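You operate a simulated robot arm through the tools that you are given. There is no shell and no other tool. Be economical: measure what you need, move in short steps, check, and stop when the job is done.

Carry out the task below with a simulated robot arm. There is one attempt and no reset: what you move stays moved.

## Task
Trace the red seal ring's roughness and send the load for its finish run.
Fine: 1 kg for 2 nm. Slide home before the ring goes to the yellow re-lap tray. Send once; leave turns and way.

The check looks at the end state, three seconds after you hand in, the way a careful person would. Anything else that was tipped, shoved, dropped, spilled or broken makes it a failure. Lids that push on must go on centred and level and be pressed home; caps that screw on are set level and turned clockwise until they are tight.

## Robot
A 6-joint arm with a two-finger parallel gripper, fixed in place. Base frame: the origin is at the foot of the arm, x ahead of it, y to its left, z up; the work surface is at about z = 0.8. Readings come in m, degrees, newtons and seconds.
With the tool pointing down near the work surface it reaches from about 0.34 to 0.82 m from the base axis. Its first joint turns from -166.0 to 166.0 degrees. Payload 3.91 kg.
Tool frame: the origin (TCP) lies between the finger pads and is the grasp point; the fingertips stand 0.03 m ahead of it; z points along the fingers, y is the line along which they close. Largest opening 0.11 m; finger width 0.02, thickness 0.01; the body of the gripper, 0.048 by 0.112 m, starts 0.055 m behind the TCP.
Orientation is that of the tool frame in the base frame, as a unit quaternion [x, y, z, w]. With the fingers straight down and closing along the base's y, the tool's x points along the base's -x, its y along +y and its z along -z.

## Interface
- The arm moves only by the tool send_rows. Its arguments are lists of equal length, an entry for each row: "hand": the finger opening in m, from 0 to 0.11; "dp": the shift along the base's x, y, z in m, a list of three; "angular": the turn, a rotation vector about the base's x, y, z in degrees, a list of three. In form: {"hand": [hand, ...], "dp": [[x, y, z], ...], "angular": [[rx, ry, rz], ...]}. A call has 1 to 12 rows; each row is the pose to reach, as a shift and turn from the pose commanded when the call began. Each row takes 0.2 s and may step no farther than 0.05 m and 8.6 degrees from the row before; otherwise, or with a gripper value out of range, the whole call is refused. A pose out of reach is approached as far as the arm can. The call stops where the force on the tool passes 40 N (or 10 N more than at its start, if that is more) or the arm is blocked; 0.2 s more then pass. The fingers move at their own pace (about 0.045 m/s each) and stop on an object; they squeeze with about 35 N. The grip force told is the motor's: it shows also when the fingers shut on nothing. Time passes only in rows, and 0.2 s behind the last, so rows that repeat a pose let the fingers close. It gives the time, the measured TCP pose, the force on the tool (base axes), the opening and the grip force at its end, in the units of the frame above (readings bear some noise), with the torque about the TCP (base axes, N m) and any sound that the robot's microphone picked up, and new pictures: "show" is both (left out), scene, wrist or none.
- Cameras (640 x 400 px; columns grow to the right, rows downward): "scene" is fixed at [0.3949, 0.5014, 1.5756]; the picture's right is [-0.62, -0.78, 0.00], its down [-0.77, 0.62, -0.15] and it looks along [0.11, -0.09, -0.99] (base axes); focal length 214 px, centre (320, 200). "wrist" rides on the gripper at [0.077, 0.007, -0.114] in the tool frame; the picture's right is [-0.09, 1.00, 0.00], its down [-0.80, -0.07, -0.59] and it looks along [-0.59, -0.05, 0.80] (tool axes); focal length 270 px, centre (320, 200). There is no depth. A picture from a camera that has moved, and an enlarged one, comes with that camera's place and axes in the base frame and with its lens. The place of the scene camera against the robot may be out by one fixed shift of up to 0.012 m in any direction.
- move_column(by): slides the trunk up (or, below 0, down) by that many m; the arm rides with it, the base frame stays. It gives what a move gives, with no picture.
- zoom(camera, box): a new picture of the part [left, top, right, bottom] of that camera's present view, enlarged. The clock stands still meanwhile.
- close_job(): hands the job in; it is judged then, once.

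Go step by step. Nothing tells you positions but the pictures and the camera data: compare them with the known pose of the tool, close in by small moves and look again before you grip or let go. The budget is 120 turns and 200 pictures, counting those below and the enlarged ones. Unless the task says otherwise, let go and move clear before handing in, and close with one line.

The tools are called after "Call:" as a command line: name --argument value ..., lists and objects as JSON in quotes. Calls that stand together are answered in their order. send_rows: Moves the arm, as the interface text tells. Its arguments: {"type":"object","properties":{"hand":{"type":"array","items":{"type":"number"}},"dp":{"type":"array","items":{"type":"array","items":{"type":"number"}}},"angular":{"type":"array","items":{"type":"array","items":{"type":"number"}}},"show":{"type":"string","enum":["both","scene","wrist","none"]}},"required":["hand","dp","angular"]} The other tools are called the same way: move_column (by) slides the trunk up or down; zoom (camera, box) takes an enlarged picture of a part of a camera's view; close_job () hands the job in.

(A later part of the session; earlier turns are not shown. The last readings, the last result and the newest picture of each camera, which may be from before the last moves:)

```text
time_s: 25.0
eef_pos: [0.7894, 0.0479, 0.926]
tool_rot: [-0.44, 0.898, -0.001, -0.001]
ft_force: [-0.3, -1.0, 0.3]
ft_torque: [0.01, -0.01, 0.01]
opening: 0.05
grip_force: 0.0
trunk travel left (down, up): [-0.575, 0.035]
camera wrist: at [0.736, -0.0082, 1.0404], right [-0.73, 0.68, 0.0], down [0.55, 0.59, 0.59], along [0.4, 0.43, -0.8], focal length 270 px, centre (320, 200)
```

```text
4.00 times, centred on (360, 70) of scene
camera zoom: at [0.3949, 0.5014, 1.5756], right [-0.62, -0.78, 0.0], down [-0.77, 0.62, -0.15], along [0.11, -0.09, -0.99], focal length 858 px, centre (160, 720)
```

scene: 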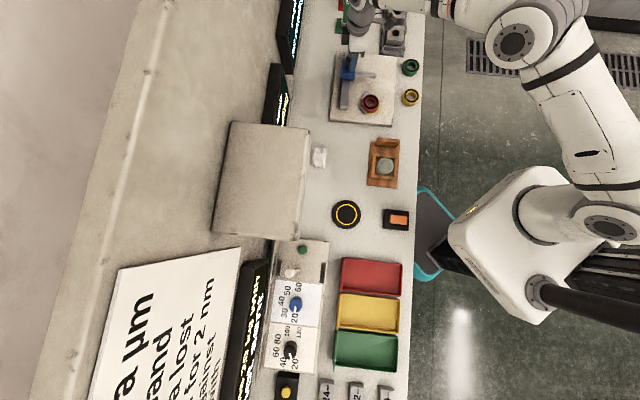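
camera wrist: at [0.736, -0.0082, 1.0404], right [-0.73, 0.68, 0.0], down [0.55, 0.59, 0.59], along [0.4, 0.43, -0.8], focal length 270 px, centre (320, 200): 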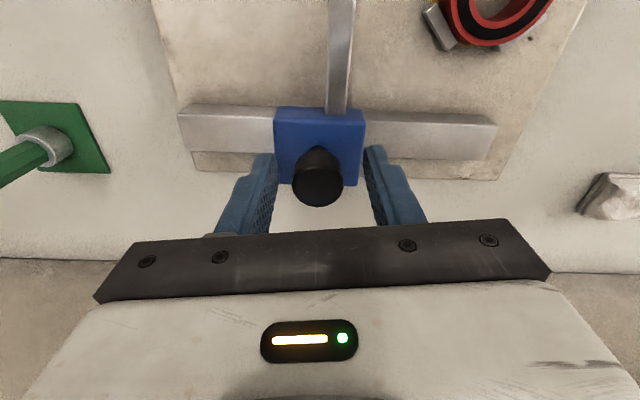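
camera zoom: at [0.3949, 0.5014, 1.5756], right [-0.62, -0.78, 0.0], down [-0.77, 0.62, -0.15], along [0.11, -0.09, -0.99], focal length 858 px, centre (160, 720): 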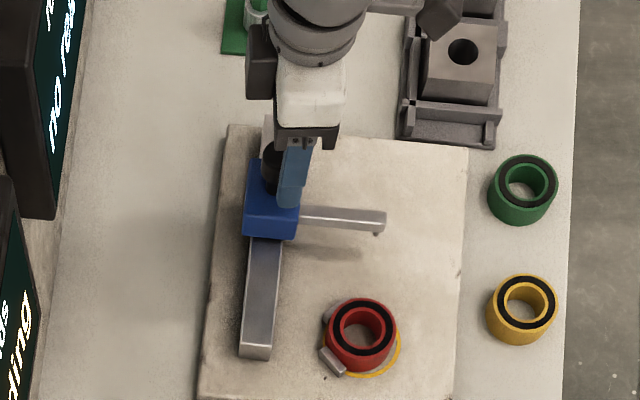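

The rail really runs along (-0.707, 0.707). I'll turn the hand by -7° to match, form a loose fork around the knob and pull the slide slowly.

Call:
send_rows --hand '[0.05, 0.04, 0.034, 0.034]' --dp '[[0, 0, 0], [0, 0, 0], [0, 0, 0], [0, 0, 0]]' --angular '[[0, 0, -4], [0, 0, -7.2], [0, 0, -7.2], [0, 0, -7.2]]' --show "wrist"

Call:
send_rows --hand '[0.034, 0.034, 0.034, 0.034]' --dp '[[-0.005, 0.005, 0], [-0.01, 0.01, 0], [-0.015, 0.015, 0], [-0.02, 0.02, 0]]' --angular '[[0, 0, 0], [0, 0, 0], [0, 0, 0], [0, 0, 0]]' --show "both"

```text
time_s: 26.0
eef_pos: [0.79, 0.049, 0.9253]
tool_rot: [-0.383, 0.924, -0.001, -0.001]
ft_force: [-0.1, -0.1, -0.2]
ft_torque: [-0.01, 0.01, -0.01]
opening: 0.0343
grip_force: 0.0
trunk travel left (down, up): [-0.575, 0.035]
camera wrist: at [0.7292, -0.0008, 1.0409], right [-0.64, 0.77, 0.0], down [0.62, 0.52, 0.59], along [0.46, 0.38, -0.8], focal length 270 px, centre (320, 200)
```

wrist: 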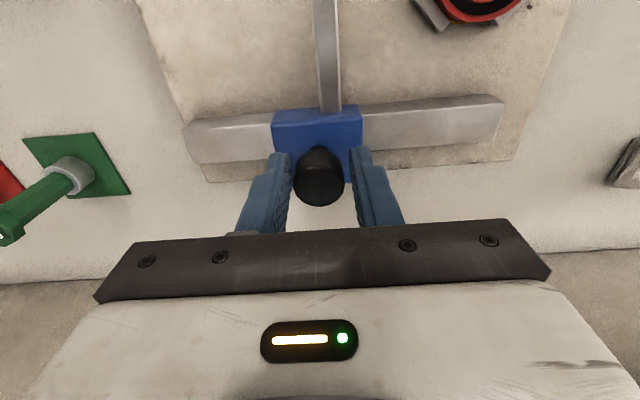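

```text
time_s: 27.0
eef_pos: [0.769, 0.0678, 0.9247]
tool_rot: [-0.383, 0.924, 0.0, -0.001]
ft_force: [-0.4, -0.5, 0.0]
ft_torque: [-0.04, 0.01, 0.01]
opening: 0.0344
grip_force: 0.3
trunk travel left (down, up): [-0.575, 0.035]
camera wrist: at [0.7091, 0.0193, 1.0408], right [-0.64, 0.77, 0.0], down [0.62, 0.52, 0.59], along [0.46, 0.38, -0.81], focal length 270 px, centre (320, 200)
```

scene: 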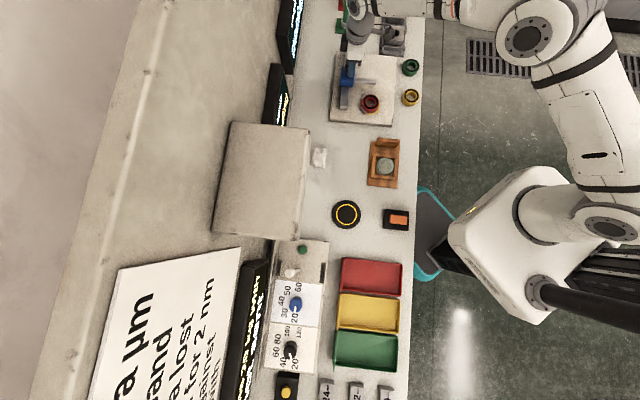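
wrist: 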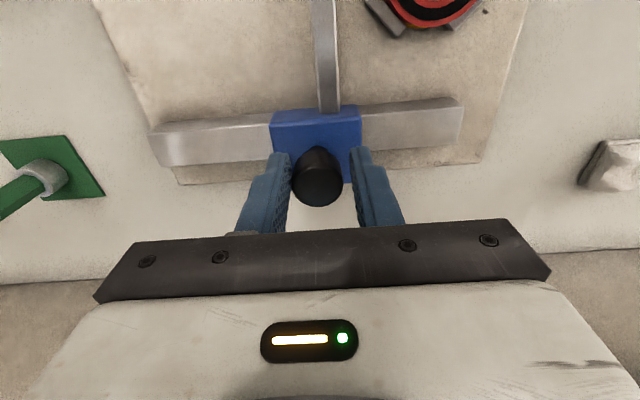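

The slide follows with almost no force. Continuing toward the ring.

Call:
send_rows --hand '[0.034, 0.034, 0.034, 0.034, 0.034, 0.034, 0.034, 0.034]' --dp '[[-0.006, 0.006, 0], [-0.012, 0.0115, 0], [-0.018, 0.0175, 0], [-0.024, 0.023, 0], [-0.03, 0.029, 0], [-0.036, 0.035, 0], [-0.042, 0.0405, 0], [-0.046, 0.0445, 0]]' --angular '[[0, 0, 0], [0, 0, 0], [0, 0, 0], [0, 0, 0], [0, 0, 0], [0, 0, 0], [0, 0, 0], [0, 0, 0]]' --show "both"

Call:
zoom --camera "scene" --box '[260, 20, 420, 120]'

```text
time_s: 28.8
eef_pos: [0.7322, 0.1033, 0.926]
tool_rot: [-0.38, 0.925, -0.004, 0.005]
ft_force: [23.9, -18.9, -8.5]
ft_torque: [-0.28, -0.7, -0.17]
opening: 0.049
grip_force: 14.9
trunk travel left (down, up): [-0.575, 0.035]
stopped in row 8: the force on the tool passed its limit at 42 N (the readings are from after the stop); the commanded pose is now the measured one
camera wrist: at [0.6706, 0.0547, 1.0403], right [-0.64, 0.77, -0.01], down [0.61, 0.52, 0.6], along [0.47, 0.38, -0.8], focal length 270 px, centre (320, 200)
```

scene: 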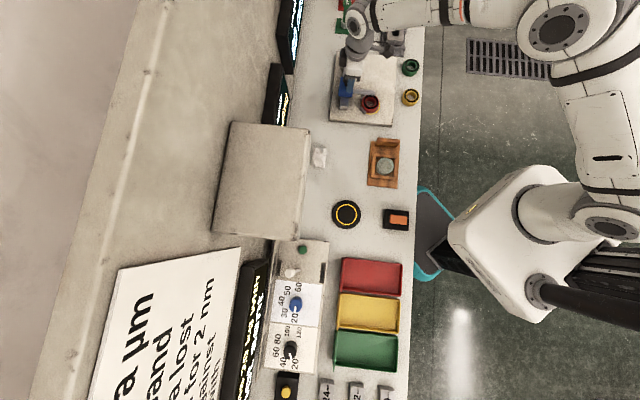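
wrist: 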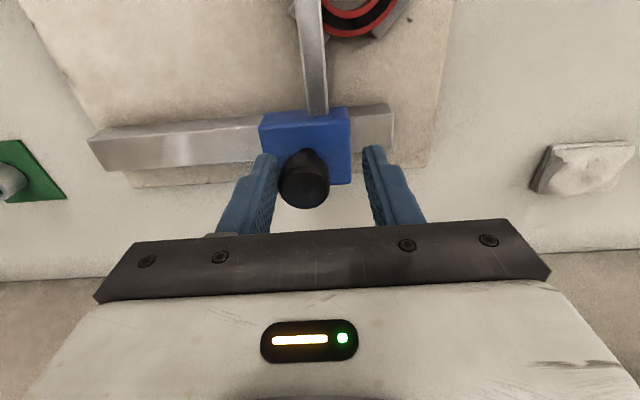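

```text
4.00 times, centred on (340, 70) of scene
camera zoom: at [0.3949, 0.5014, 1.5756], right [-0.62, -0.78, 0.0], down [-0.77, 0.62, -0.15], along [0.11, -0.09, -0.99], focal length 858 px, centre (240, 720)
```

zoom: 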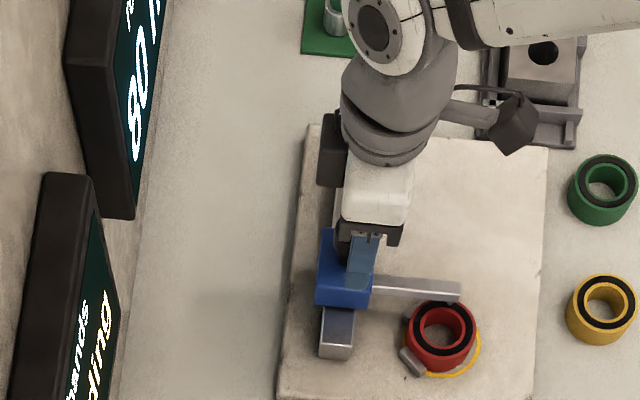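

A stop was reached and the screen shows a number. Relaxing the push and enlarging the screen.

Call:
send_rows --hand '[0.05, 0.05]' --dp '[[0.004, -0.004, 0], [0.006, -0.006, 0]]' --angular '[[0, 0, 0], [0, 0, 0]]' --show "none"

Call:
zoom --camera "scene" --box '[260, 0, 320, 130]'

```text
time_s: 29.4
eef_pos: [0.7323, 0.1032, 0.9269]
tool_rot: [-0.381, 0.925, -0.003, 0.002]
ft_force: [-0.1, -0.3, -0.6]
ft_torque: [0.01, 0.0, -0.02]
opening: 0.05
grip_force: 0.1
trunk travel left (down, up): [-0.575, 0.035]
```

```text
3.08 times, centred on (290, 65) of scene
camera zoom: at [0.3949, 0.5014, 1.5756], right [-0.62, -0.78, 0.0], down [-0.77, 0.62, -0.15], along [0.11, -0.09, -0.99], focal length 660 px, centre (412, 615)
```

zoom: 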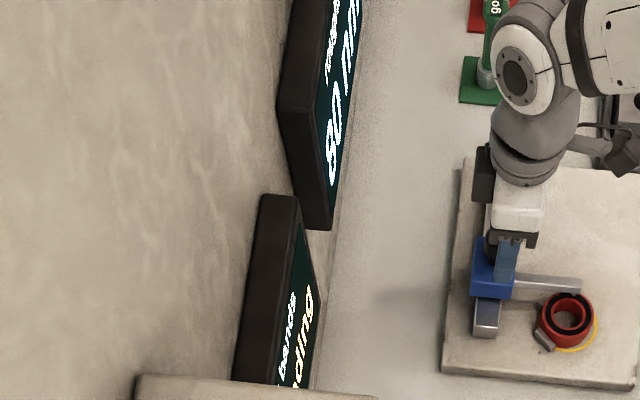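

The screen shows 80 nm (to be verified from closer). Recentring the fork on the knob and sliding it back home.

Call:
send_rows --hand '[0.05, 0.034, 0.034, 0.034, 0.034, 0.034, 0.034, 0.034, 0.034]' --dp '[[0.0055, -0.0055, 0], [0.0055, -0.0055, 0], [0.0055, -0.0055, 0], [0.013, -0.0125, 0], [0.021, -0.02, 0], [0.029, -0.0275, 0], [0.037, -0.035, 0], [0.045, -0.0425, 0], [0.053, -0.0505, 0]]' --angular '[[0, 0, 0], [0, 0, 0], [0, 0, 0], [0, 0, 0], [0, 0, 0], [0, 0, 0], [0, 0, 0], [0, 0, 0], [0, 0, 0]]' --show "wrist"

Call:
send_rows --hand '[0.034, 0.034, 0.034, 0.034, 0.034]' --dp '[[0.002, -0.002, 0], [0.004, -0.004, 0], [0.006, -0.006, 0], [0.007, -0.007, 0], [0.008, -0.008, 0]]' --angular '[[0, 0, 0], [0, 0, 0], [0, 0, 0], [0, 0, 0], [0, 0, 0]]' --show "both"

```text
time_s: 31.4
eef_pos: [0.7875, 0.0503, 0.9278]
tool_rot: [-0.381, 0.924, -0.003, 0.003]
ft_force: [-0.3, 0.1, 0.0]
ft_torque: [-0.01, 0.04, 0.0]
opening: 0.0344
grip_force: 0.3
trunk travel left (down, up): [-0.575, 0.035]
camera wrist: at [0.7266, 0.0019, 1.0421], right [-0.64, 0.77, -0.01], down [0.61, 0.52, 0.6], along [0.46, 0.38, -0.8], focal length 270 px, centre (320, 200)
```

wrist: 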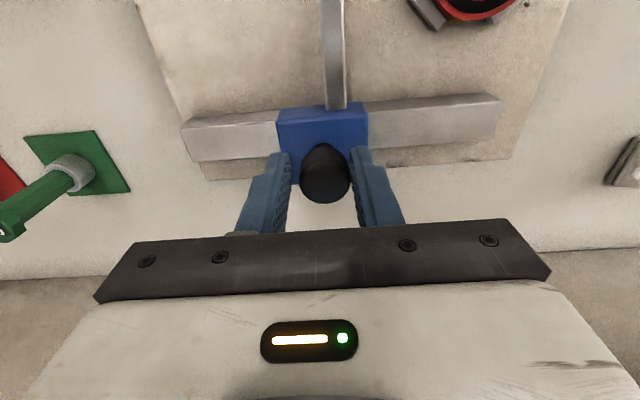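

```text
time_s: 32.6
eef_pos: [0.7926, 0.0438, 0.9269]
tool_rot: [-0.382, 0.924, -0.004, 0.003]
ft_force: [-7.4, 6.8, 1.2]
ft_torque: [0.12, 0.36, 0.07]
opening: 0.0394
grip_force: 5.2
trunk travel left (down, up): [-0.575, 0.035]
camera wrist: at [0.7325, -0.0047, 1.0422], right [-0.64, 0.77, -0.01], down [0.61, 0.52, 0.6], along [0.46, 0.38, -0.8], focal length 270 px, centre (320, 200)
```

scene: 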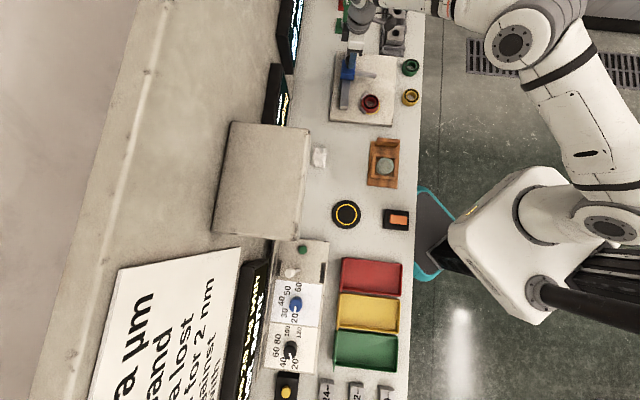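
wrist: 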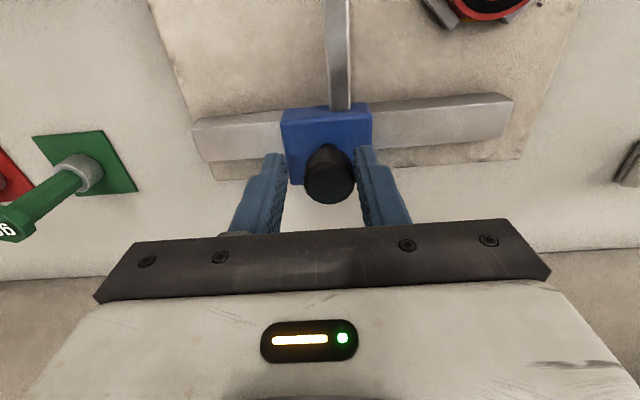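

Home stop reached. Opening, lifting clear, then tilting back to read the screen properly.

Call:
send_rows --hand '[0.05, 0.055, 0.06, 0.06, 0.06, 0.06, 0.06]' --dp '[[-0.002, 0.002, 0], [-0.003, 0.003, 0], [-0.003, 0.003, 0.03], [-0.003, 0.003, 0.07], [-0.02, -0.02, 0.1], [-0.05, -0.05, 0.12], [-0.08, -0.08, 0.13]]' --angular '[[0, 0, 0], [0, 0, 0], [0, 0, 0], [0, 0, 0], [0, 0, 0], [0, 0, 0], [0, 0, 0]]' --show "none"

Call:
send_rows --hand '[0.06, 0.06, 0.06, 0.06, 0.06]' --dp '[[-0.02, -0.02, 0], [-0.04, -0.04, 0], [-0.06, -0.06, 0], [-0.08, -0.08, 0], [-0.08, -0.08, 0]]' --angular '[[5, -5, 0], [10, -10, 0], [15, -15, 0], [20, -20, 0], [25, -25, 0]]' --show "both"

Call:
zoom --camera "scene" --box '[310, 30, 430, 130]'

```text
time_s: 34.2
eef_pos: [0.7133, -0.0353, 1.0575]
tool_rot: [-0.382, 0.924, -0.004, 0.004]
ft_force: [-0.1, -1.2, 1.1]
ft_torque: [0.0, 0.0, 0.0]
opening: 0.0595
grip_force: 0.1
trunk travel left (down, up): [-0.575, 0.035]
```

```text
time_s: 35.4
eef_pos: [0.6336, -0.1168, 1.0559]
tool_rot: [-0.362, 0.881, 0.112, 0.284]
ft_force: [0.0, 0.2, -0.7]
ft_torque: [0.01, -0.02, -0.02]
opening: 0.0601
grip_force: 0.1
trunk travel left (down, up): [-0.575, 0.035]
camera wrist: at [0.537, -0.2029, 1.1053], right [-0.65, 0.76, 0.04], down [0.26, 0.17, 0.95], along [0.71, 0.63, -0.31], focal length 270 px, centre (320, 200)
```

scene: 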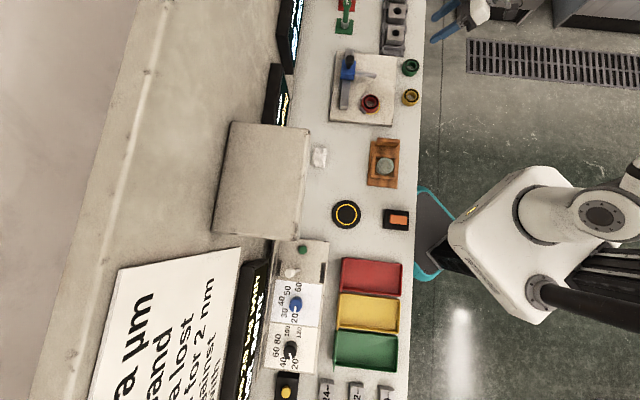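
wrist: 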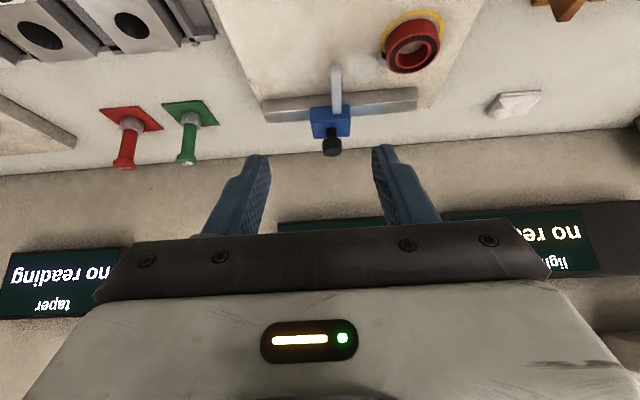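

```text
4.00 times, centred on (370, 80) of scene
camera zoom: at [0.3949, 0.5014, 1.5756], right [-0.62, -0.78, 0.0], down [-0.77, 0.62, -0.15], along [0.11, -0.09, -0.99], focal length 858 px, centre (120, 680)
```

zoom: 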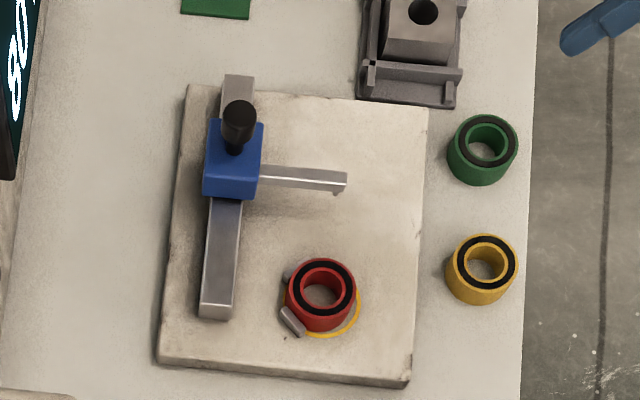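

The reading persists. Tilting further so the roughness screen shows between the fingers.

Call:
send_rows --hand '[0.11, 0.11, 0.11, 0.11]' --dp '[[0, 0, 0], [0, 0, 0], [0, 0, 0], [0, 0, 0]]' --angular '[[5, -5, 0], [10, -10, 0], [15, -15, 0], [18, -18, 0]]' --show "wrist"

Call:
zoom --camera "wrist" --box '[220, 50, 460, 230]'

```text
time_s: 36.4
eef_pos: [0.634, -0.116, 1.0565]
tool_rot: [-0.327, 0.797, 0.191, 0.47]
ft_force: [-0.6, -0.2, 1.0]
ft_torque: [-0.01, 0.0, 0.0]
opening: 0.1099
grip_force: 0.1
trunk travel left (down, up): [-0.575, 0.035]
camera wrist: at [0.5306, -0.2083, 1.0459], right [-0.67, 0.74, 0.07], down [-0.05, -0.14, 0.99], along [0.74, 0.66, 0.13], focal length 270 px, centre (320, 200)
```

wrist: 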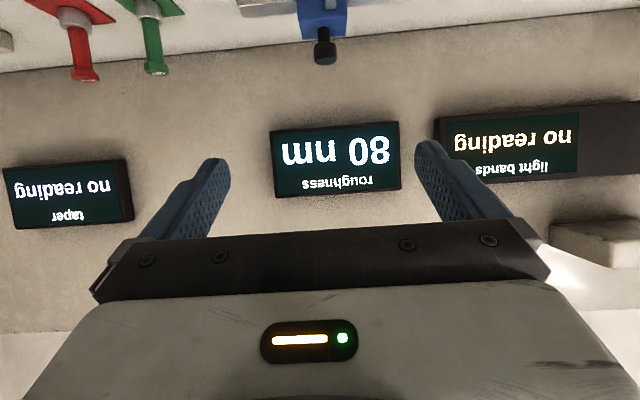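

```text
2.22 times, centred on (340, 140) of wrist
camera zoom: at [0.5306, -0.2083, 1.0459], right [-0.67, 0.74, 0.07], down [-0.05, -0.14, 0.99], along [0.74, 0.66, 0.13], focal length 601 px, centre (276, 333)
```

zoom: 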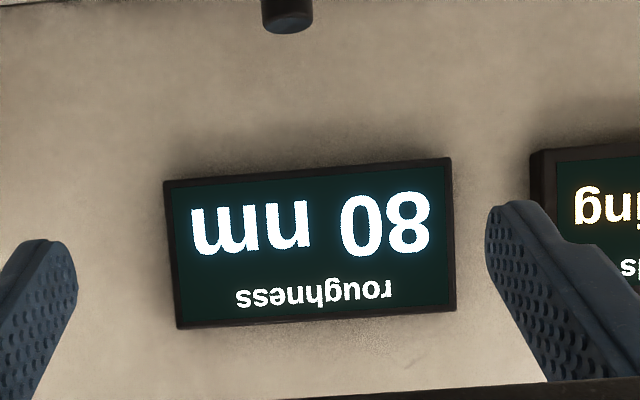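

Roughness is 80 nm, so the load is 40 kg. Levelling the hand and returning above the ring.

Call:
send_rows --hand '[0.11, 0.11, 0.11, 0.11, 0.11, 0.1, 0.09, 0.085, 0.085]' --dp '[[0, 0, 0], [0, 0, 0], [0, 0, 0], [0, 0, 0], [0.002, 0.04, 0], [0.004, 0.08, 0], [0.008, 0.12, 0], [0.0125, 0.155, -0.02], [0.0125, 0.155, -0.06]]' --angular '[[-5.4, 5.4, 0], [-10.8, 10.8, 0], [-16.2, 16.2, 0], [-21.6, 21.6, 0], [-27, 27, 0], [-32.4, 32.4, 0], [-37.8, 37.8, 0], [-43, 43, 0], [-43, 43, 0]]' --show "wrist"

```text
time_s: 38.4
eef_pos: [0.6486, 0.0389, 0.9977]
tool_rot: [-0.382, 0.924, -0.004, 0.004]
ft_force: [1.3, -0.2, 0.0]
ft_torque: [0.03, -0.01, -0.01]
opening: 0.085
grip_force: 0.0
trunk travel left (down, up): [-0.575, 0.035]
camera wrist: at [0.5872, -0.0106, 1.1114], right [-0.64, 0.77, -0.01], down [0.61, 0.52, 0.6], along [0.46, 0.38, -0.8], focal length 270 px, centre (320, 200)
```

wrist: 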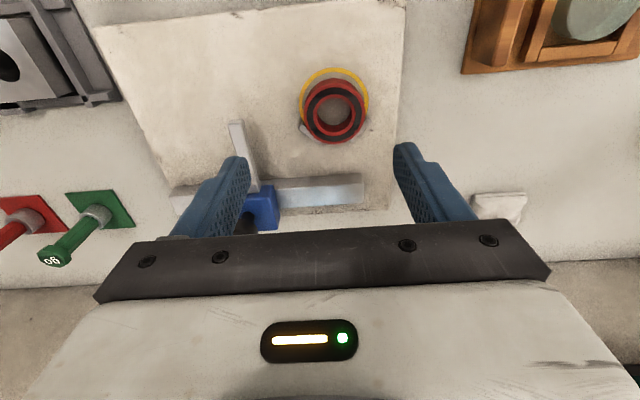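

Descending toward the ring.

Call:
send_rows --hand '[0.08, 0.08, 0.08]' --dp '[[-0.0006, 0.0151, -0.03], [-0.0006, 0.0151, -0.07], [-0.0006, 0.0151, -0.1]]' --angular '[[0, 0, 0], [0, 0, 0], [0, 0, 0]]' --show "wrist"

```text
time_s: 39.2
eef_pos: [0.6456, 0.0534, 0.8965]
tool_rot: [-0.382, 0.924, -0.003, 0.003]
ft_force: [-0.2, -0.5, 0.3]
ft_torque: [0.0, 0.0, -0.01]
opening: 0.0799
grip_force: 0.0
trunk travel left (down, up): [-0.575, 0.035]
camera wrist: at [0.5847, 0.0037, 1.0111], right [-0.64, 0.77, -0.01], down [0.61, 0.52, 0.6], along [0.46, 0.38, -0.8], focal length 270 px, centre (320, 200)
```

wrist: 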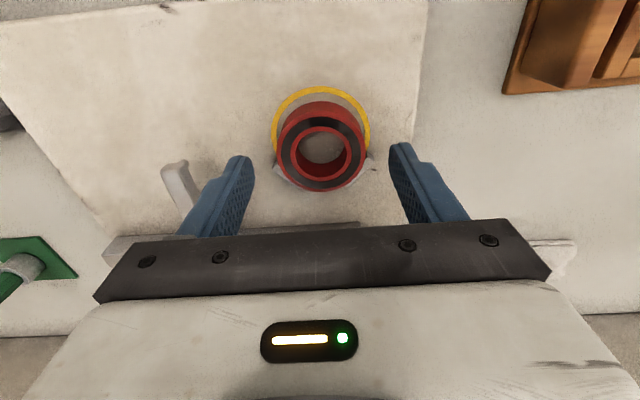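

Aligned within a few mm; going down and gripping.

Call:
send_rows --hand '[0.08, 0.08, 0.06, 0.045, 0.045, 0.045]' --dp '[[0.003, 0.004, -0.015], [0.003, 0.004, -0.03], [0.003, 0.004, -0.03], [0.003, 0.004, -0.03], [0.003, 0.004, -0.03], [0.003, 0.004, -0.03]]' --angular '[[0, 0, 0], [0, 0, 0], [0, 0, 0], [0, 0, 0], [0, 0, 0], [0, 0, 0]]' --show "wrist"

```text
time_s: 40.6
eef_pos: [0.6483, 0.0562, 0.866]
tool_rot: [-0.381, 0.924, -0.003, 0.003]
ft_force: [-0.4, -1.6, -0.3]
ft_torque: [-0.1, -0.02, -0.02]
opening: 0.0608
grip_force: 34.7
trunk travel left (down, up): [-0.575, 0.035]
camera wrist: at [0.5877, 0.0071, 0.9816], right [-0.64, 0.77, -0.01], down [0.61, 0.52, 0.6], along [0.46, 0.38, -0.8], focal length 270 px, centre (320, 200)
```

wrist: 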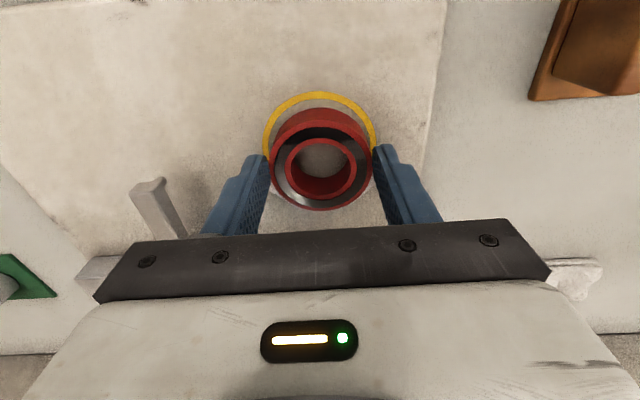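

Ring gripped. Lifting it and carrying it toward the trays.

Call:
send_rows --hand '[0.045, 0.045, 0.045, 0.045, 0.045, 0.045, 0.045, 0.045, 0.045, 0.045, 0.045]' --dp '[[0, -0.003, 0.04], [0, -0.003, 0.085], [-0.01, -0.003, 0.13], [-0.04, 0.02, 0.15], [-0.077, 0.05, 0.15], [-0.114, 0.08, 0.15], [-0.151, 0.11, 0.15], [-0.188, 0.142, 0.15], [-0.225, 0.174, 0.15], [-0.262, 0.206, 0.15], [-0.299, 0.238, 0.15]]' --angular '[[0, 0, 0], [0, 0, 0], [0, 0, 0], [0, 0, 0], [0, 0, 0], [0, 0, 0], [0, 0, 0], [0, 0, 0], [0, 0, 0], [0, 0, 0], [0, 0, 0]]' --show "none"

Call:
send_rows --hand '[0.045, 0.045, 0.045, 0.045, 0.045, 0.045, 0.045]' --dp '[[-0.037, 0.032, 0], [-0.074, 0.064, 0], [-0.111, 0.096, 0], [-0.148, 0.128, 0], [-0.185, 0.16, 0], [-0.222, 0.192, 0], [-0.24, 0.205, 0]]' --angular '[[0, 0, 0], [0, 0, 0], [0, 0, 0], [0, 0, 0], [0, 0, 0], [0, 0, 0], [0, 0, 0]]' --show "both"

```text
time_s: 43.0
eef_pos: [0.3511, 0.296, 1.0157]
tool_rot: [-0.382, 0.924, -0.003, 0.003]
ft_force: [-0.2, -0.4, -0.6]
ft_torque: [-0.01, 0.03, 0.01]
opening: 0.0608
grip_force: 35.3
trunk travel left (down, up): [-0.575, 0.035]
```

```text
time_s: 44.6
eef_pos: [0.1109, 0.5005, 1.0164]
tool_rot: [-0.381, 0.924, -0.004, 0.004]
ft_force: [0.0, -0.3, -0.4]
ft_torque: [0.0, 0.01, 0.02]
opening: 0.0605
grip_force: 35.3
trunk travel left (down, up): [-0.575, 0.035]
camera wrist: at [0.0494, 0.4514, 1.1313], right [-0.64, 0.77, -0.01], down [0.61, 0.52, 0.6], along [0.46, 0.38, -0.8], focal length 270 px, centre (320, 200)
```

scene: 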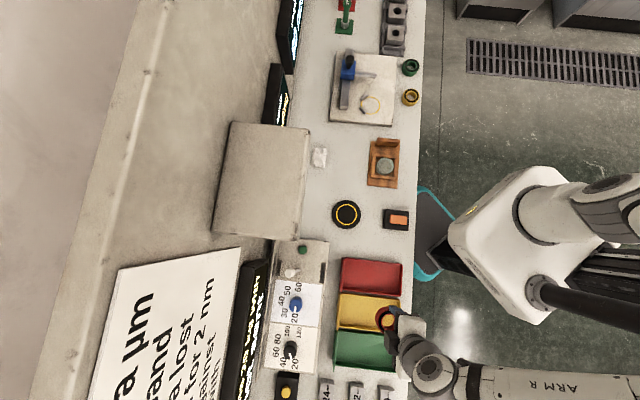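
wrist: 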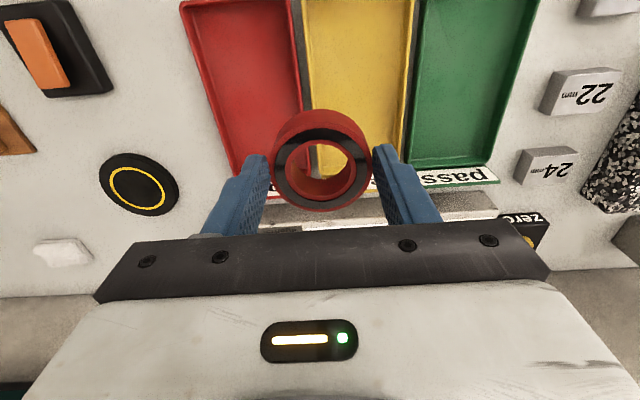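

The yellow tray's centre is about (0.076, 0.523). Moving over it and lowering partway.

Call:
send_rows --hand '[0.045, 0.045, 0.045, 0.045]' --dp '[[-0.035, 0.0235, 0], [-0.035, 0.0235, -0.04], [-0.035, 0.0235, -0.08], [-0.035, 0.0235, -0.1]]' --angular '[[0, 0, 0], [0, 0, 0], [0, 0, 0], [0, 0, 0]]' --show "both"

Call:
zoom --camera "scene" --box '[320, 240, 440, 380]'

```text
time_s: 45.6
eef_pos: [0.0746, 0.5253, 0.915]
tool_rot: [-0.381, 0.924, -0.003, 0.003]
ft_force: [-0.2, 0.3, -0.6]
ft_torque: [-0.01, 0.03, 0.04]
opening: 0.0609
grip_force: 34.8
trunk travel left (down, up): [-0.575, 0.035]
camera wrist: at [0.0132, 0.4754, 1.0309], right [-0.64, 0.77, -0.01], down [0.61, 0.52, 0.6], along [0.46, 0.38, -0.8], focal length 270 px, centre (320, 200)
```

scene: 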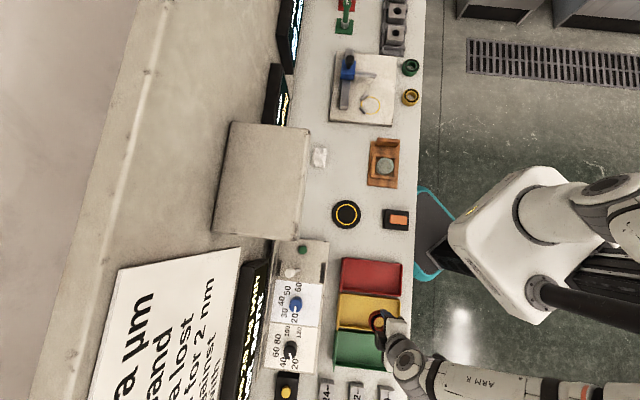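
wrist: 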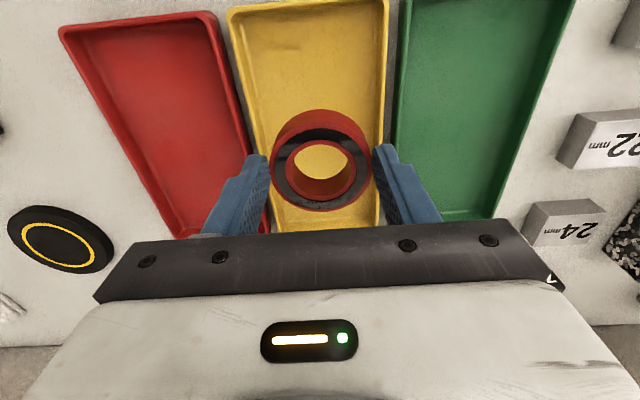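

```text
2.86 times, centred on (380, 310) of scene
camera zoom: at [0.3949, 0.5014, 1.5756], right [-0.62, -0.78, 0.0], down [-0.77, 0.62, -0.15], along [0.11, -0.09, -0.99], focal length 613 px, centre (149, -114)
```

zoom: 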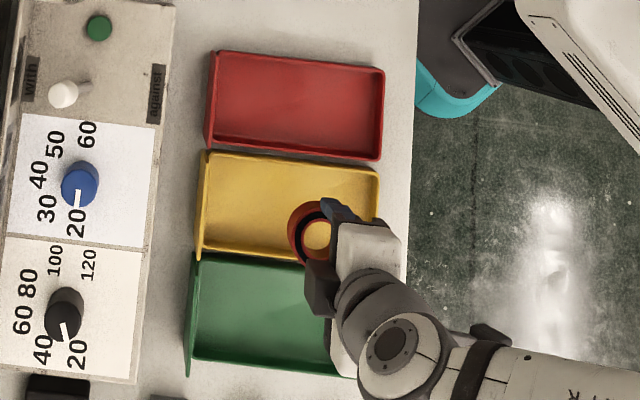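

Ring is centred over the yellow tray across its width. Shifting slightly to mid-length and lowering to the floor.

Call:
send_rows --hand '[0.045, 0.045, 0.045, 0.045]' --dp '[[0.009, 0.012, -0.02], [0.009, 0.012, -0.04], [0.009, 0.012, -0.055], [0.009, 0.012, -0.057]]' --angular '[[0, 0, 0], [0, 0, 0], [0, 0, 0], [0, 0, 0]]' --show "wrist"

Call:
send_rows --hand '[0.045, 0.045, 0.045]' --dp '[[0, 0, -0.002], [0, 0, -0.004], [0, 0, -0.005]]' --angular '[[0, 0, 0], [0, 0, 0], [0, 0, 0]]' --show "none"

```text
time_s: 46.6
eef_pos: [0.0839, 0.5353, 0.8595]
tool_rot: [-0.382, 0.924, -0.003, 0.004]
ft_force: [0.6, 0.3, -0.7]
ft_torque: [0.01, 0.0, -0.02]
opening: 0.0606
grip_force: 35.3
trunk travel left (down, up): [-0.575, 0.035]
camera wrist: at [0.0227, 0.4868, 0.9748], right [-0.64, 0.77, -0.01], down [0.61, 0.52, 0.6], along [0.46, 0.38, -0.8], focal length 270 px, centre (320, 200)
```

wrist: 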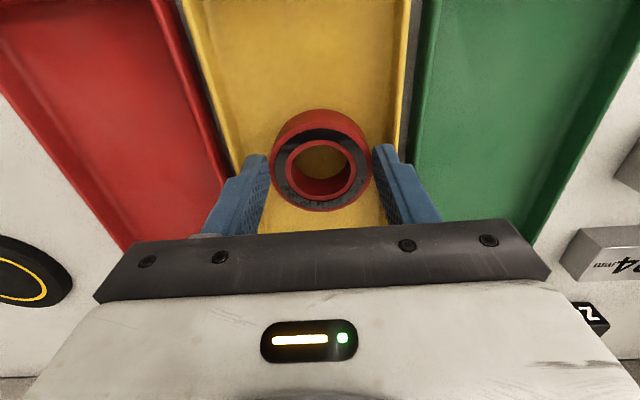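

```text
time_s: 47.4
eef_pos: [0.0851, 0.5363, 0.8548]
tool_rot: [-0.382, 0.924, -0.004, 0.003]
ft_force: [0.4, -0.3, 0.0]
ft_torque: [0.0, 0.01, -0.03]
opening: 0.061
grip_force: 34.9
trunk travel left (down, up): [-0.575, 0.035]
```

Call:
send_rows --hand '[0.045, 0.045, 0.045, 0.045]' --dp '[[0, 0, -0.002], [0, 0, -0.004], [0, 0, -0.005], [0, 0, -0.005]]' --angular '[[0, 0, 0], [0, 0, 0], [0, 0, 0], [0, 0, 0]]' --show "wrist"

```text
time_s: 48.4
eef_pos: [0.0846, 0.5351, 0.8519]
tool_rot: [-0.382, 0.924, -0.003, 0.004]
ft_force: [0.8, -2.4, 9.5]
ft_torque: [0.13, 0.11, 0.01]
opening: 0.0607
grip_force: 34.9
trunk travel left (down, up): [-0.575, 0.035]
camera wrist: at [0.0232, 0.4866, 0.9665], right [-0.64, 0.77, -0.01], down [0.61, 0.52, 0.6], along [0.46, 0.38, -0.8], focal length 270 px, centre (320, 200)
```

wrist: 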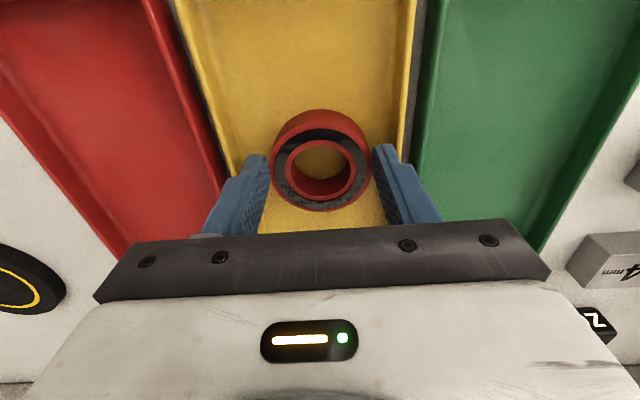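

Ring touches the tray floor. Releasing narrowly and lifting away.

Call:
send_rows --hand '[0.045, 0.066, 0.069, 0.069, 0.069, 0.069, 0.069]' --dp '[[0, 0, 0.002], [0, 0, 0.002], [0, 0, 0.002], [0, 0, 0.015], [0, 0, 0.04], [0, 0, 0.08], [0, 0, 0.12]]' --angular '[[0, 0, 0], [0, 0, 0], [0, 0, 0], [0, 0, 0], [0, 0, 0], [0, 0, 0], [0, 0, 0]]' --show "wrist"

```text
time_s: 50.0
eef_pos: [0.0857, 0.5343, 0.9691]
tool_rot: [-0.382, 0.924, -0.003, 0.004]
ft_force: [0.6, -0.3, 0.2]
ft_torque: [-0.01, 0.0, 0.0]
opening: 0.0689
grip_force: 0.1
trunk travel left (down, up): [-0.575, 0.035]
camera wrist: at [0.0245, 0.4844, 1.0842], right [-0.64, 0.77, -0.01], down [0.61, 0.52, 0.6], along [0.46, 0.38, -0.8], focal length 270 px, centre (320, 200)
```

wrist: 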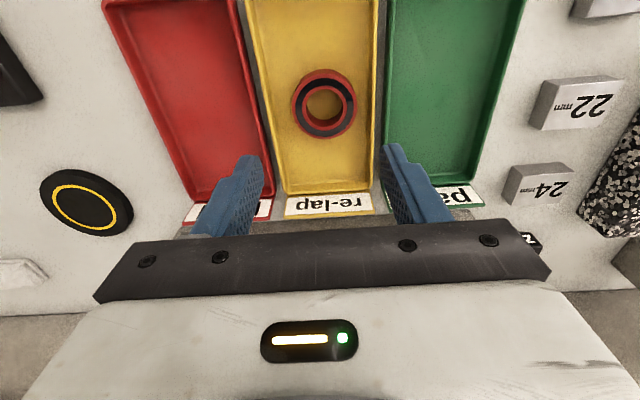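

Ring rests in the re-lap tray. Now rising and looking at the load knob panel.

Call:
send_rows --hand '[0.069, 0.069, 0.069, 0.069]' --dp '[[0.01, 0.0, 0.045], [0.035, 0.0, 0.08], [0.06, 0.01, 0.11], [0.09, 0.02, 0.13]]' --angular '[[0, 0, 0], [0, 0, 0], [0, 0, 0], [0, 0, 0]]' --show "both"

Call:
zoom --camera "wrist" --box '[160, 60, 480, 240]'

Call:
zoom --camera "scene" --box '[240, 230, 420, 380]'

```text
time_s: 51.0
eef_pos: [0.1773, 0.5544, 1.1009]
tool_rot: [-0.381, 0.925, -0.003, 0.004]
ft_force: [-0.7, 0.4, 0.4]
ft_torque: [-0.02, -0.03, 0.0]
opening: 0.0692
grip_force: 0.0
trunk travel left (down, up): [-0.575, 0.035]
camera wrist: at [0.1163, 0.5057, 1.2165], right [-0.64, 0.77, -0.01], down [0.61, 0.52, 0.6], along [0.46, 0.38, -0.8], focal length 270 px, centre (320, 200)
```

scene: 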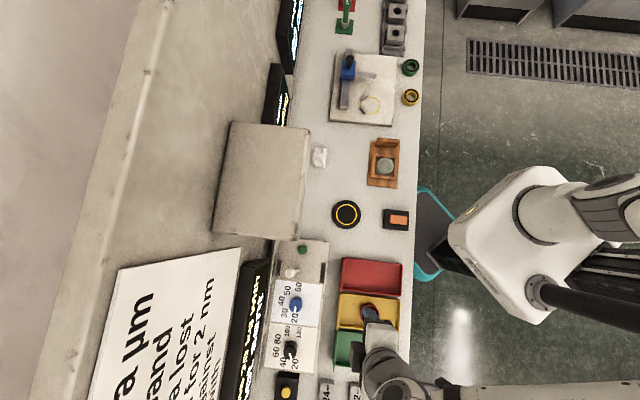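
wrist: 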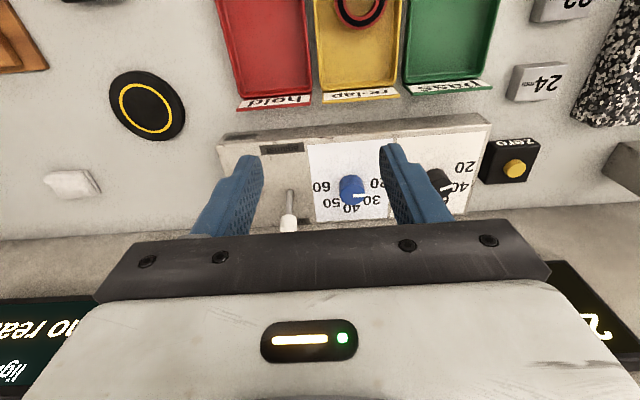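

```text
2.00 times, centred on (320, 150) of wrist
camera zoom: at [0.1163, 0.5057, 1.2165], right [-0.64, 0.77, -0.01], down [0.61, 0.52, 0.6], along [0.46, 0.38, -0.8], focal length 541 px, centre (320, 300)
```

zoom: 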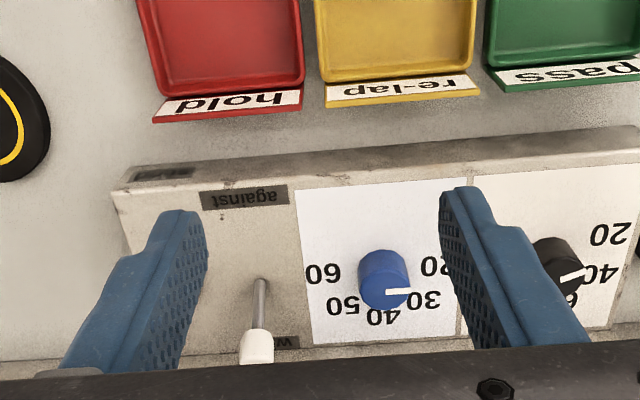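

```text
2.67 times, centred on (330, 305) of scene
camera zoom: at [0.3949, 0.5014, 1.5756], right [-0.62, -0.78, 0.0], down [-0.77, 0.62, -0.15], along [0.11, -0.09, -0.99], focal length 572 px, centre (293, -80)
```

zoom: 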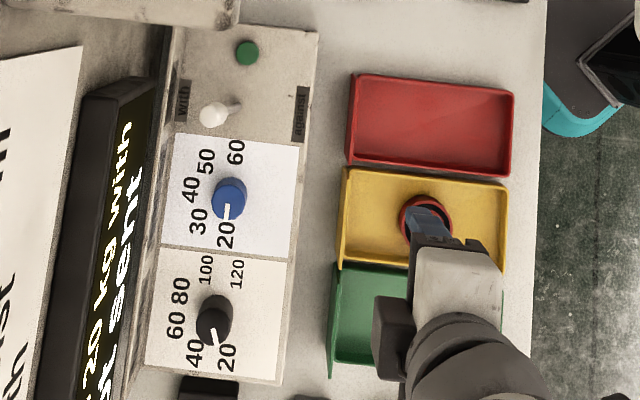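

Load knob is at about (0.267, 0.692), top z ≈ 0.88, pointing to 20; scale runs 20→60 clockwise ~45° per 10 kg. Moving closer above it.

Call:
send_rows --hand '[0.069, 0.069, 0.069, 0.069]' --dp '[[0.025, 0.04, 0], [0.05, 0.08, -0.01], [0.07, 0.115, -0.035], [0.075, 0.12, -0.075]]' --angular '[[0, 0, 0], [0, 0, 0], [0, 0, 0], [0, 0, 0]]' --show "wrist"

Call:
zoom --camera "wrist" --box '[180, 40, 500, 240]'

```text
time_s: 52.0
eef_pos: [0.2469, 0.6744, 1.0239]
tool_rot: [-0.381, 0.924, -0.003, 0.002]
ft_force: [0.0, -0.5, 0.0]
ft_torque: [-0.03, -0.02, 0.03]
opening: 0.0692
grip_force: 0.1
trunk travel left (down, up): [-0.575, 0.035]
camera wrist: at [0.1863, 0.6262, 1.1397], right [-0.64, 0.77, -0.01], down [0.61, 0.52, 0.6], along [0.46, 0.38, -0.8], focal length 270 px, centre (320, 200)
```

wrist: 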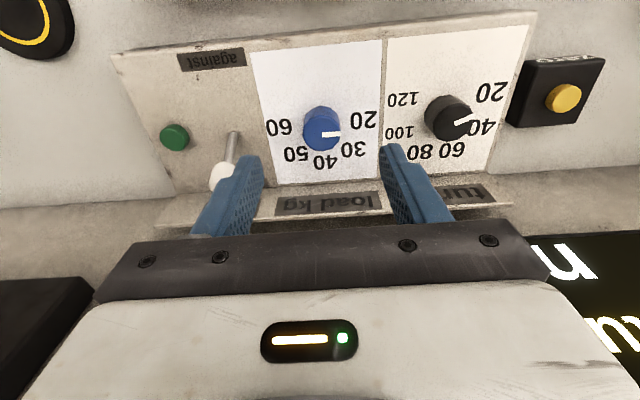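

```text
2.00 times, centred on (340, 140) of wrist
camera zoom: at [0.1863, 0.6262, 1.1397], right [-0.64, 0.77, -0.01], down [0.61, 0.52, 0.6], along [0.46, 0.38, -0.8], focal length 541 px, centre (280, 320)
```

zoom: 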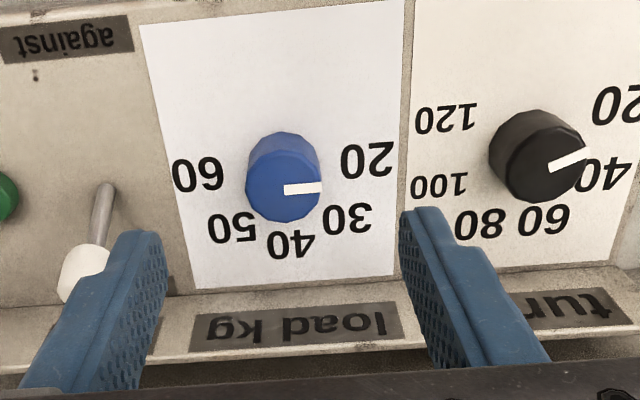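

The face is level, 20→40 is a 90° clockwise turn. Moving above the knob and turning the hand +45° to have room for the turn.

Call:
send_rows --hand '[0.069, 0.069, 0.069, 0.069, 0.069, 0.069]' --dp '[[0.012, 0.012, -0.02], [0.023, 0.0235, -0.04], [0.023, 0.0235, -0.06], [0.023, 0.0235, -0.06], [0.023, 0.0235, -0.06], [0.023, 0.0235, -0.06]]' --angular '[[0.1, -0.3, 8], [0.1, -0.3, 16], [0.1, -0.3, 24], [0.1, -0.3, 32], [0.1, -0.3, 40], [0.1, -0.3, 45]]' --show "wrist"

Call:
zoom --camera "wrist" --box '[180, 40, 500, 240]'

```text
time_s: 53.4
eef_pos: [0.2724, 0.6999, 0.9662]
tool_rot: [-0.707, 0.707, -0.001, 0.006]
ft_force: [0.4, -1.0, 0.9]
ft_torque: [0.01, -0.03, -0.02]
opening: 0.069
grip_force: 0.0
trunk travel left (down, up): [-0.575, 0.035]
camera wrist: at [0.2633, 0.6223, 1.0804], right [-1.0, 0.09, -0.01], down [0.06, 0.8, 0.6], along [0.06, 0.6, -0.8], focal length 270 px, centre (320, 200)
```

wrist: 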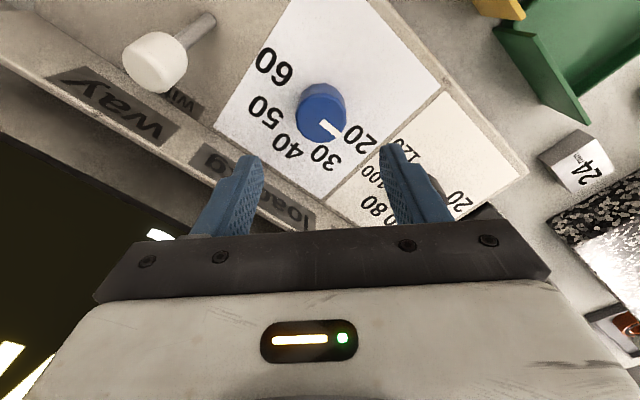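

```text
2.00 times, centred on (340, 140) of wrist
camera zoom: at [0.2633, 0.6223, 1.0804], right [-1.0, 0.09, -0.01], down [0.06, 0.8, 0.6], along [0.06, 0.6, -0.8], focal length 541 px, centre (280, 320)
```

zoom: 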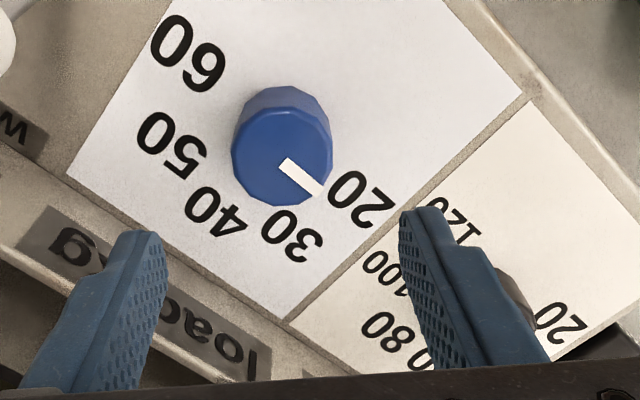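

Knob centre ≈ (0.2705, 0.698), top ≈ 0.877. Lowering the open fingers around it.

Call:
send_rows --hand '[0.06, 0.06, 0.06]' --dp '[[-0.002, -0.002, -0.03], [-0.002, -0.002, -0.06], [-0.002, -0.002, -0.071]]' --angular '[[0, 0.6, 0], [0, 0.6, 0], [0, 0.6, 0]]' --show "both"

Call:
zoom --camera "wrist" --box '[220, 90, 420, 240]'

Call:
zoom --camera "scene" --box '[240, 230, 360, 380]'

```text
time_s: 54.2
eef_pos: [0.2726, 0.6989, 0.8935]
tool_rot: [-0.706, 0.708, 0.001, 0.004]
ft_force: [0.6, 0.3, 0.2]
ft_torque: [-0.02, 0.0, -0.02]
opening: 0.06
grip_force: 0.1
trunk travel left (down, up): [-0.575, 0.035]
camera wrist: at [0.2637, 0.6204, 1.0088], right [-1.0, 0.09, 0.0], down [0.07, 0.8, 0.6], along [0.06, 0.6, -0.8], focal length 270 px, centre (320, 200)
```

scene: 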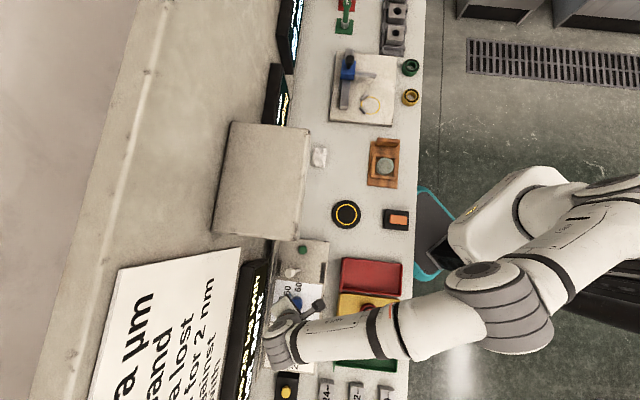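
wrist: 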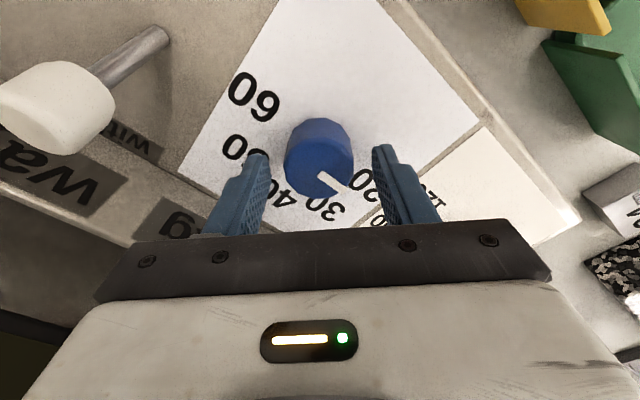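

```text
2.67 times, centred on (320, 165) of wrist
camera zoom: at [0.2637, 0.6204, 1.0088], right [-1.0, 0.09, 0.0], down [0.07, 0.8, 0.6], along [0.06, 0.6, -0.8], focal length 721 px, centre (320, 293)
```

zoom: 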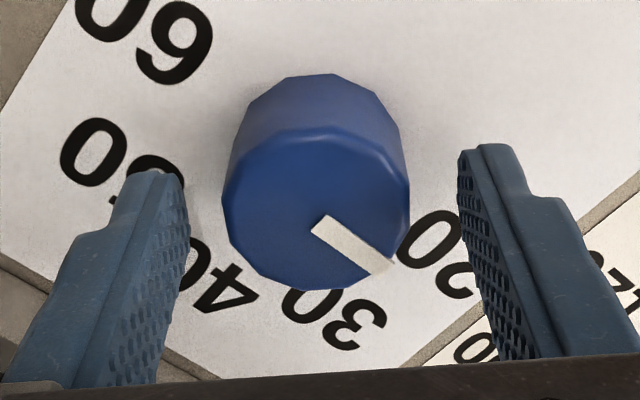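

```text
2.67 times, centred on (300, 305) of scene
camera zoom: at [0.3949, 0.5014, 1.5756], right [-0.62, -0.78, 0.0], down [-0.77, 0.62, -0.15], along [0.11, -0.09, -0.99], focal length 572 px, centre (373, -80)
```

zoom: 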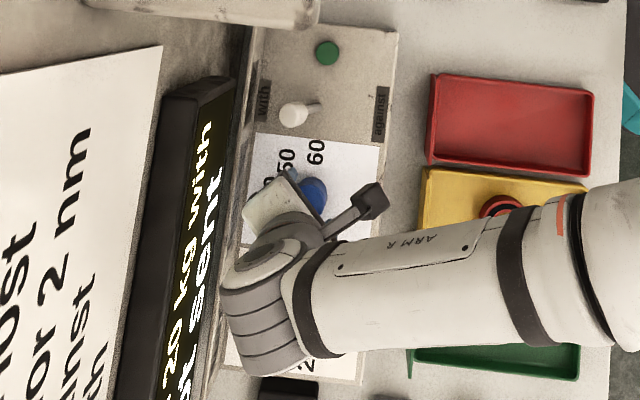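

Fingers straddle the knob well. Closing on it.

Call:
send_rows --hand '[0.06, 0.04, 0.03, 0.03, 0.03]' --dp '[[0, -0.0025, -0.004], [0, -0.0025, -0.004], [0, -0.0025, -0.004], [0, -0.0025, -0.004], [0, -0.0025, -0.004]]' --angular '[[0, 0, 0], [0, 0, 0], [0, 0, 0], [0, 0, 0], [0, 0, 0]]' --show "wrist"

```text
time_s: 55.4
eef_pos: [0.2725, 0.6951, 0.8909]
tool_rot: [-0.707, 0.708, 0.002, 0.004]
ft_force: [4.9, -0.4, 0.1]
ft_torque: [0.14, 0.03, -0.01]
opening: 0.0385
grip_force: 44.9
trunk travel left (down, up): [-0.575, 0.035]
camera wrist: at [0.2642, 0.6178, 1.0052], right [-1.0, 0.09, 0.0], down [0.07, 0.8, 0.6], along [0.06, 0.6, -0.8], focal length 270 px, centre (320, 200)
```

wrist: 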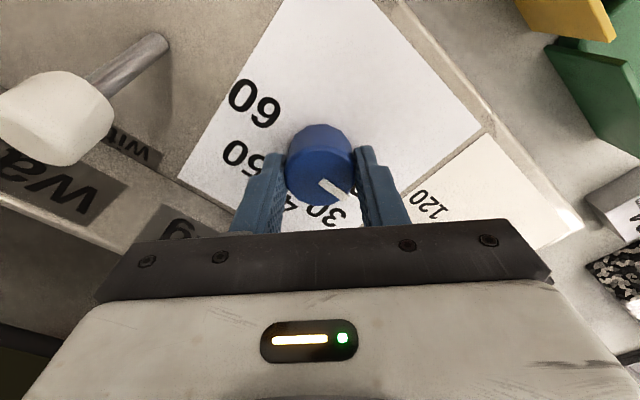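

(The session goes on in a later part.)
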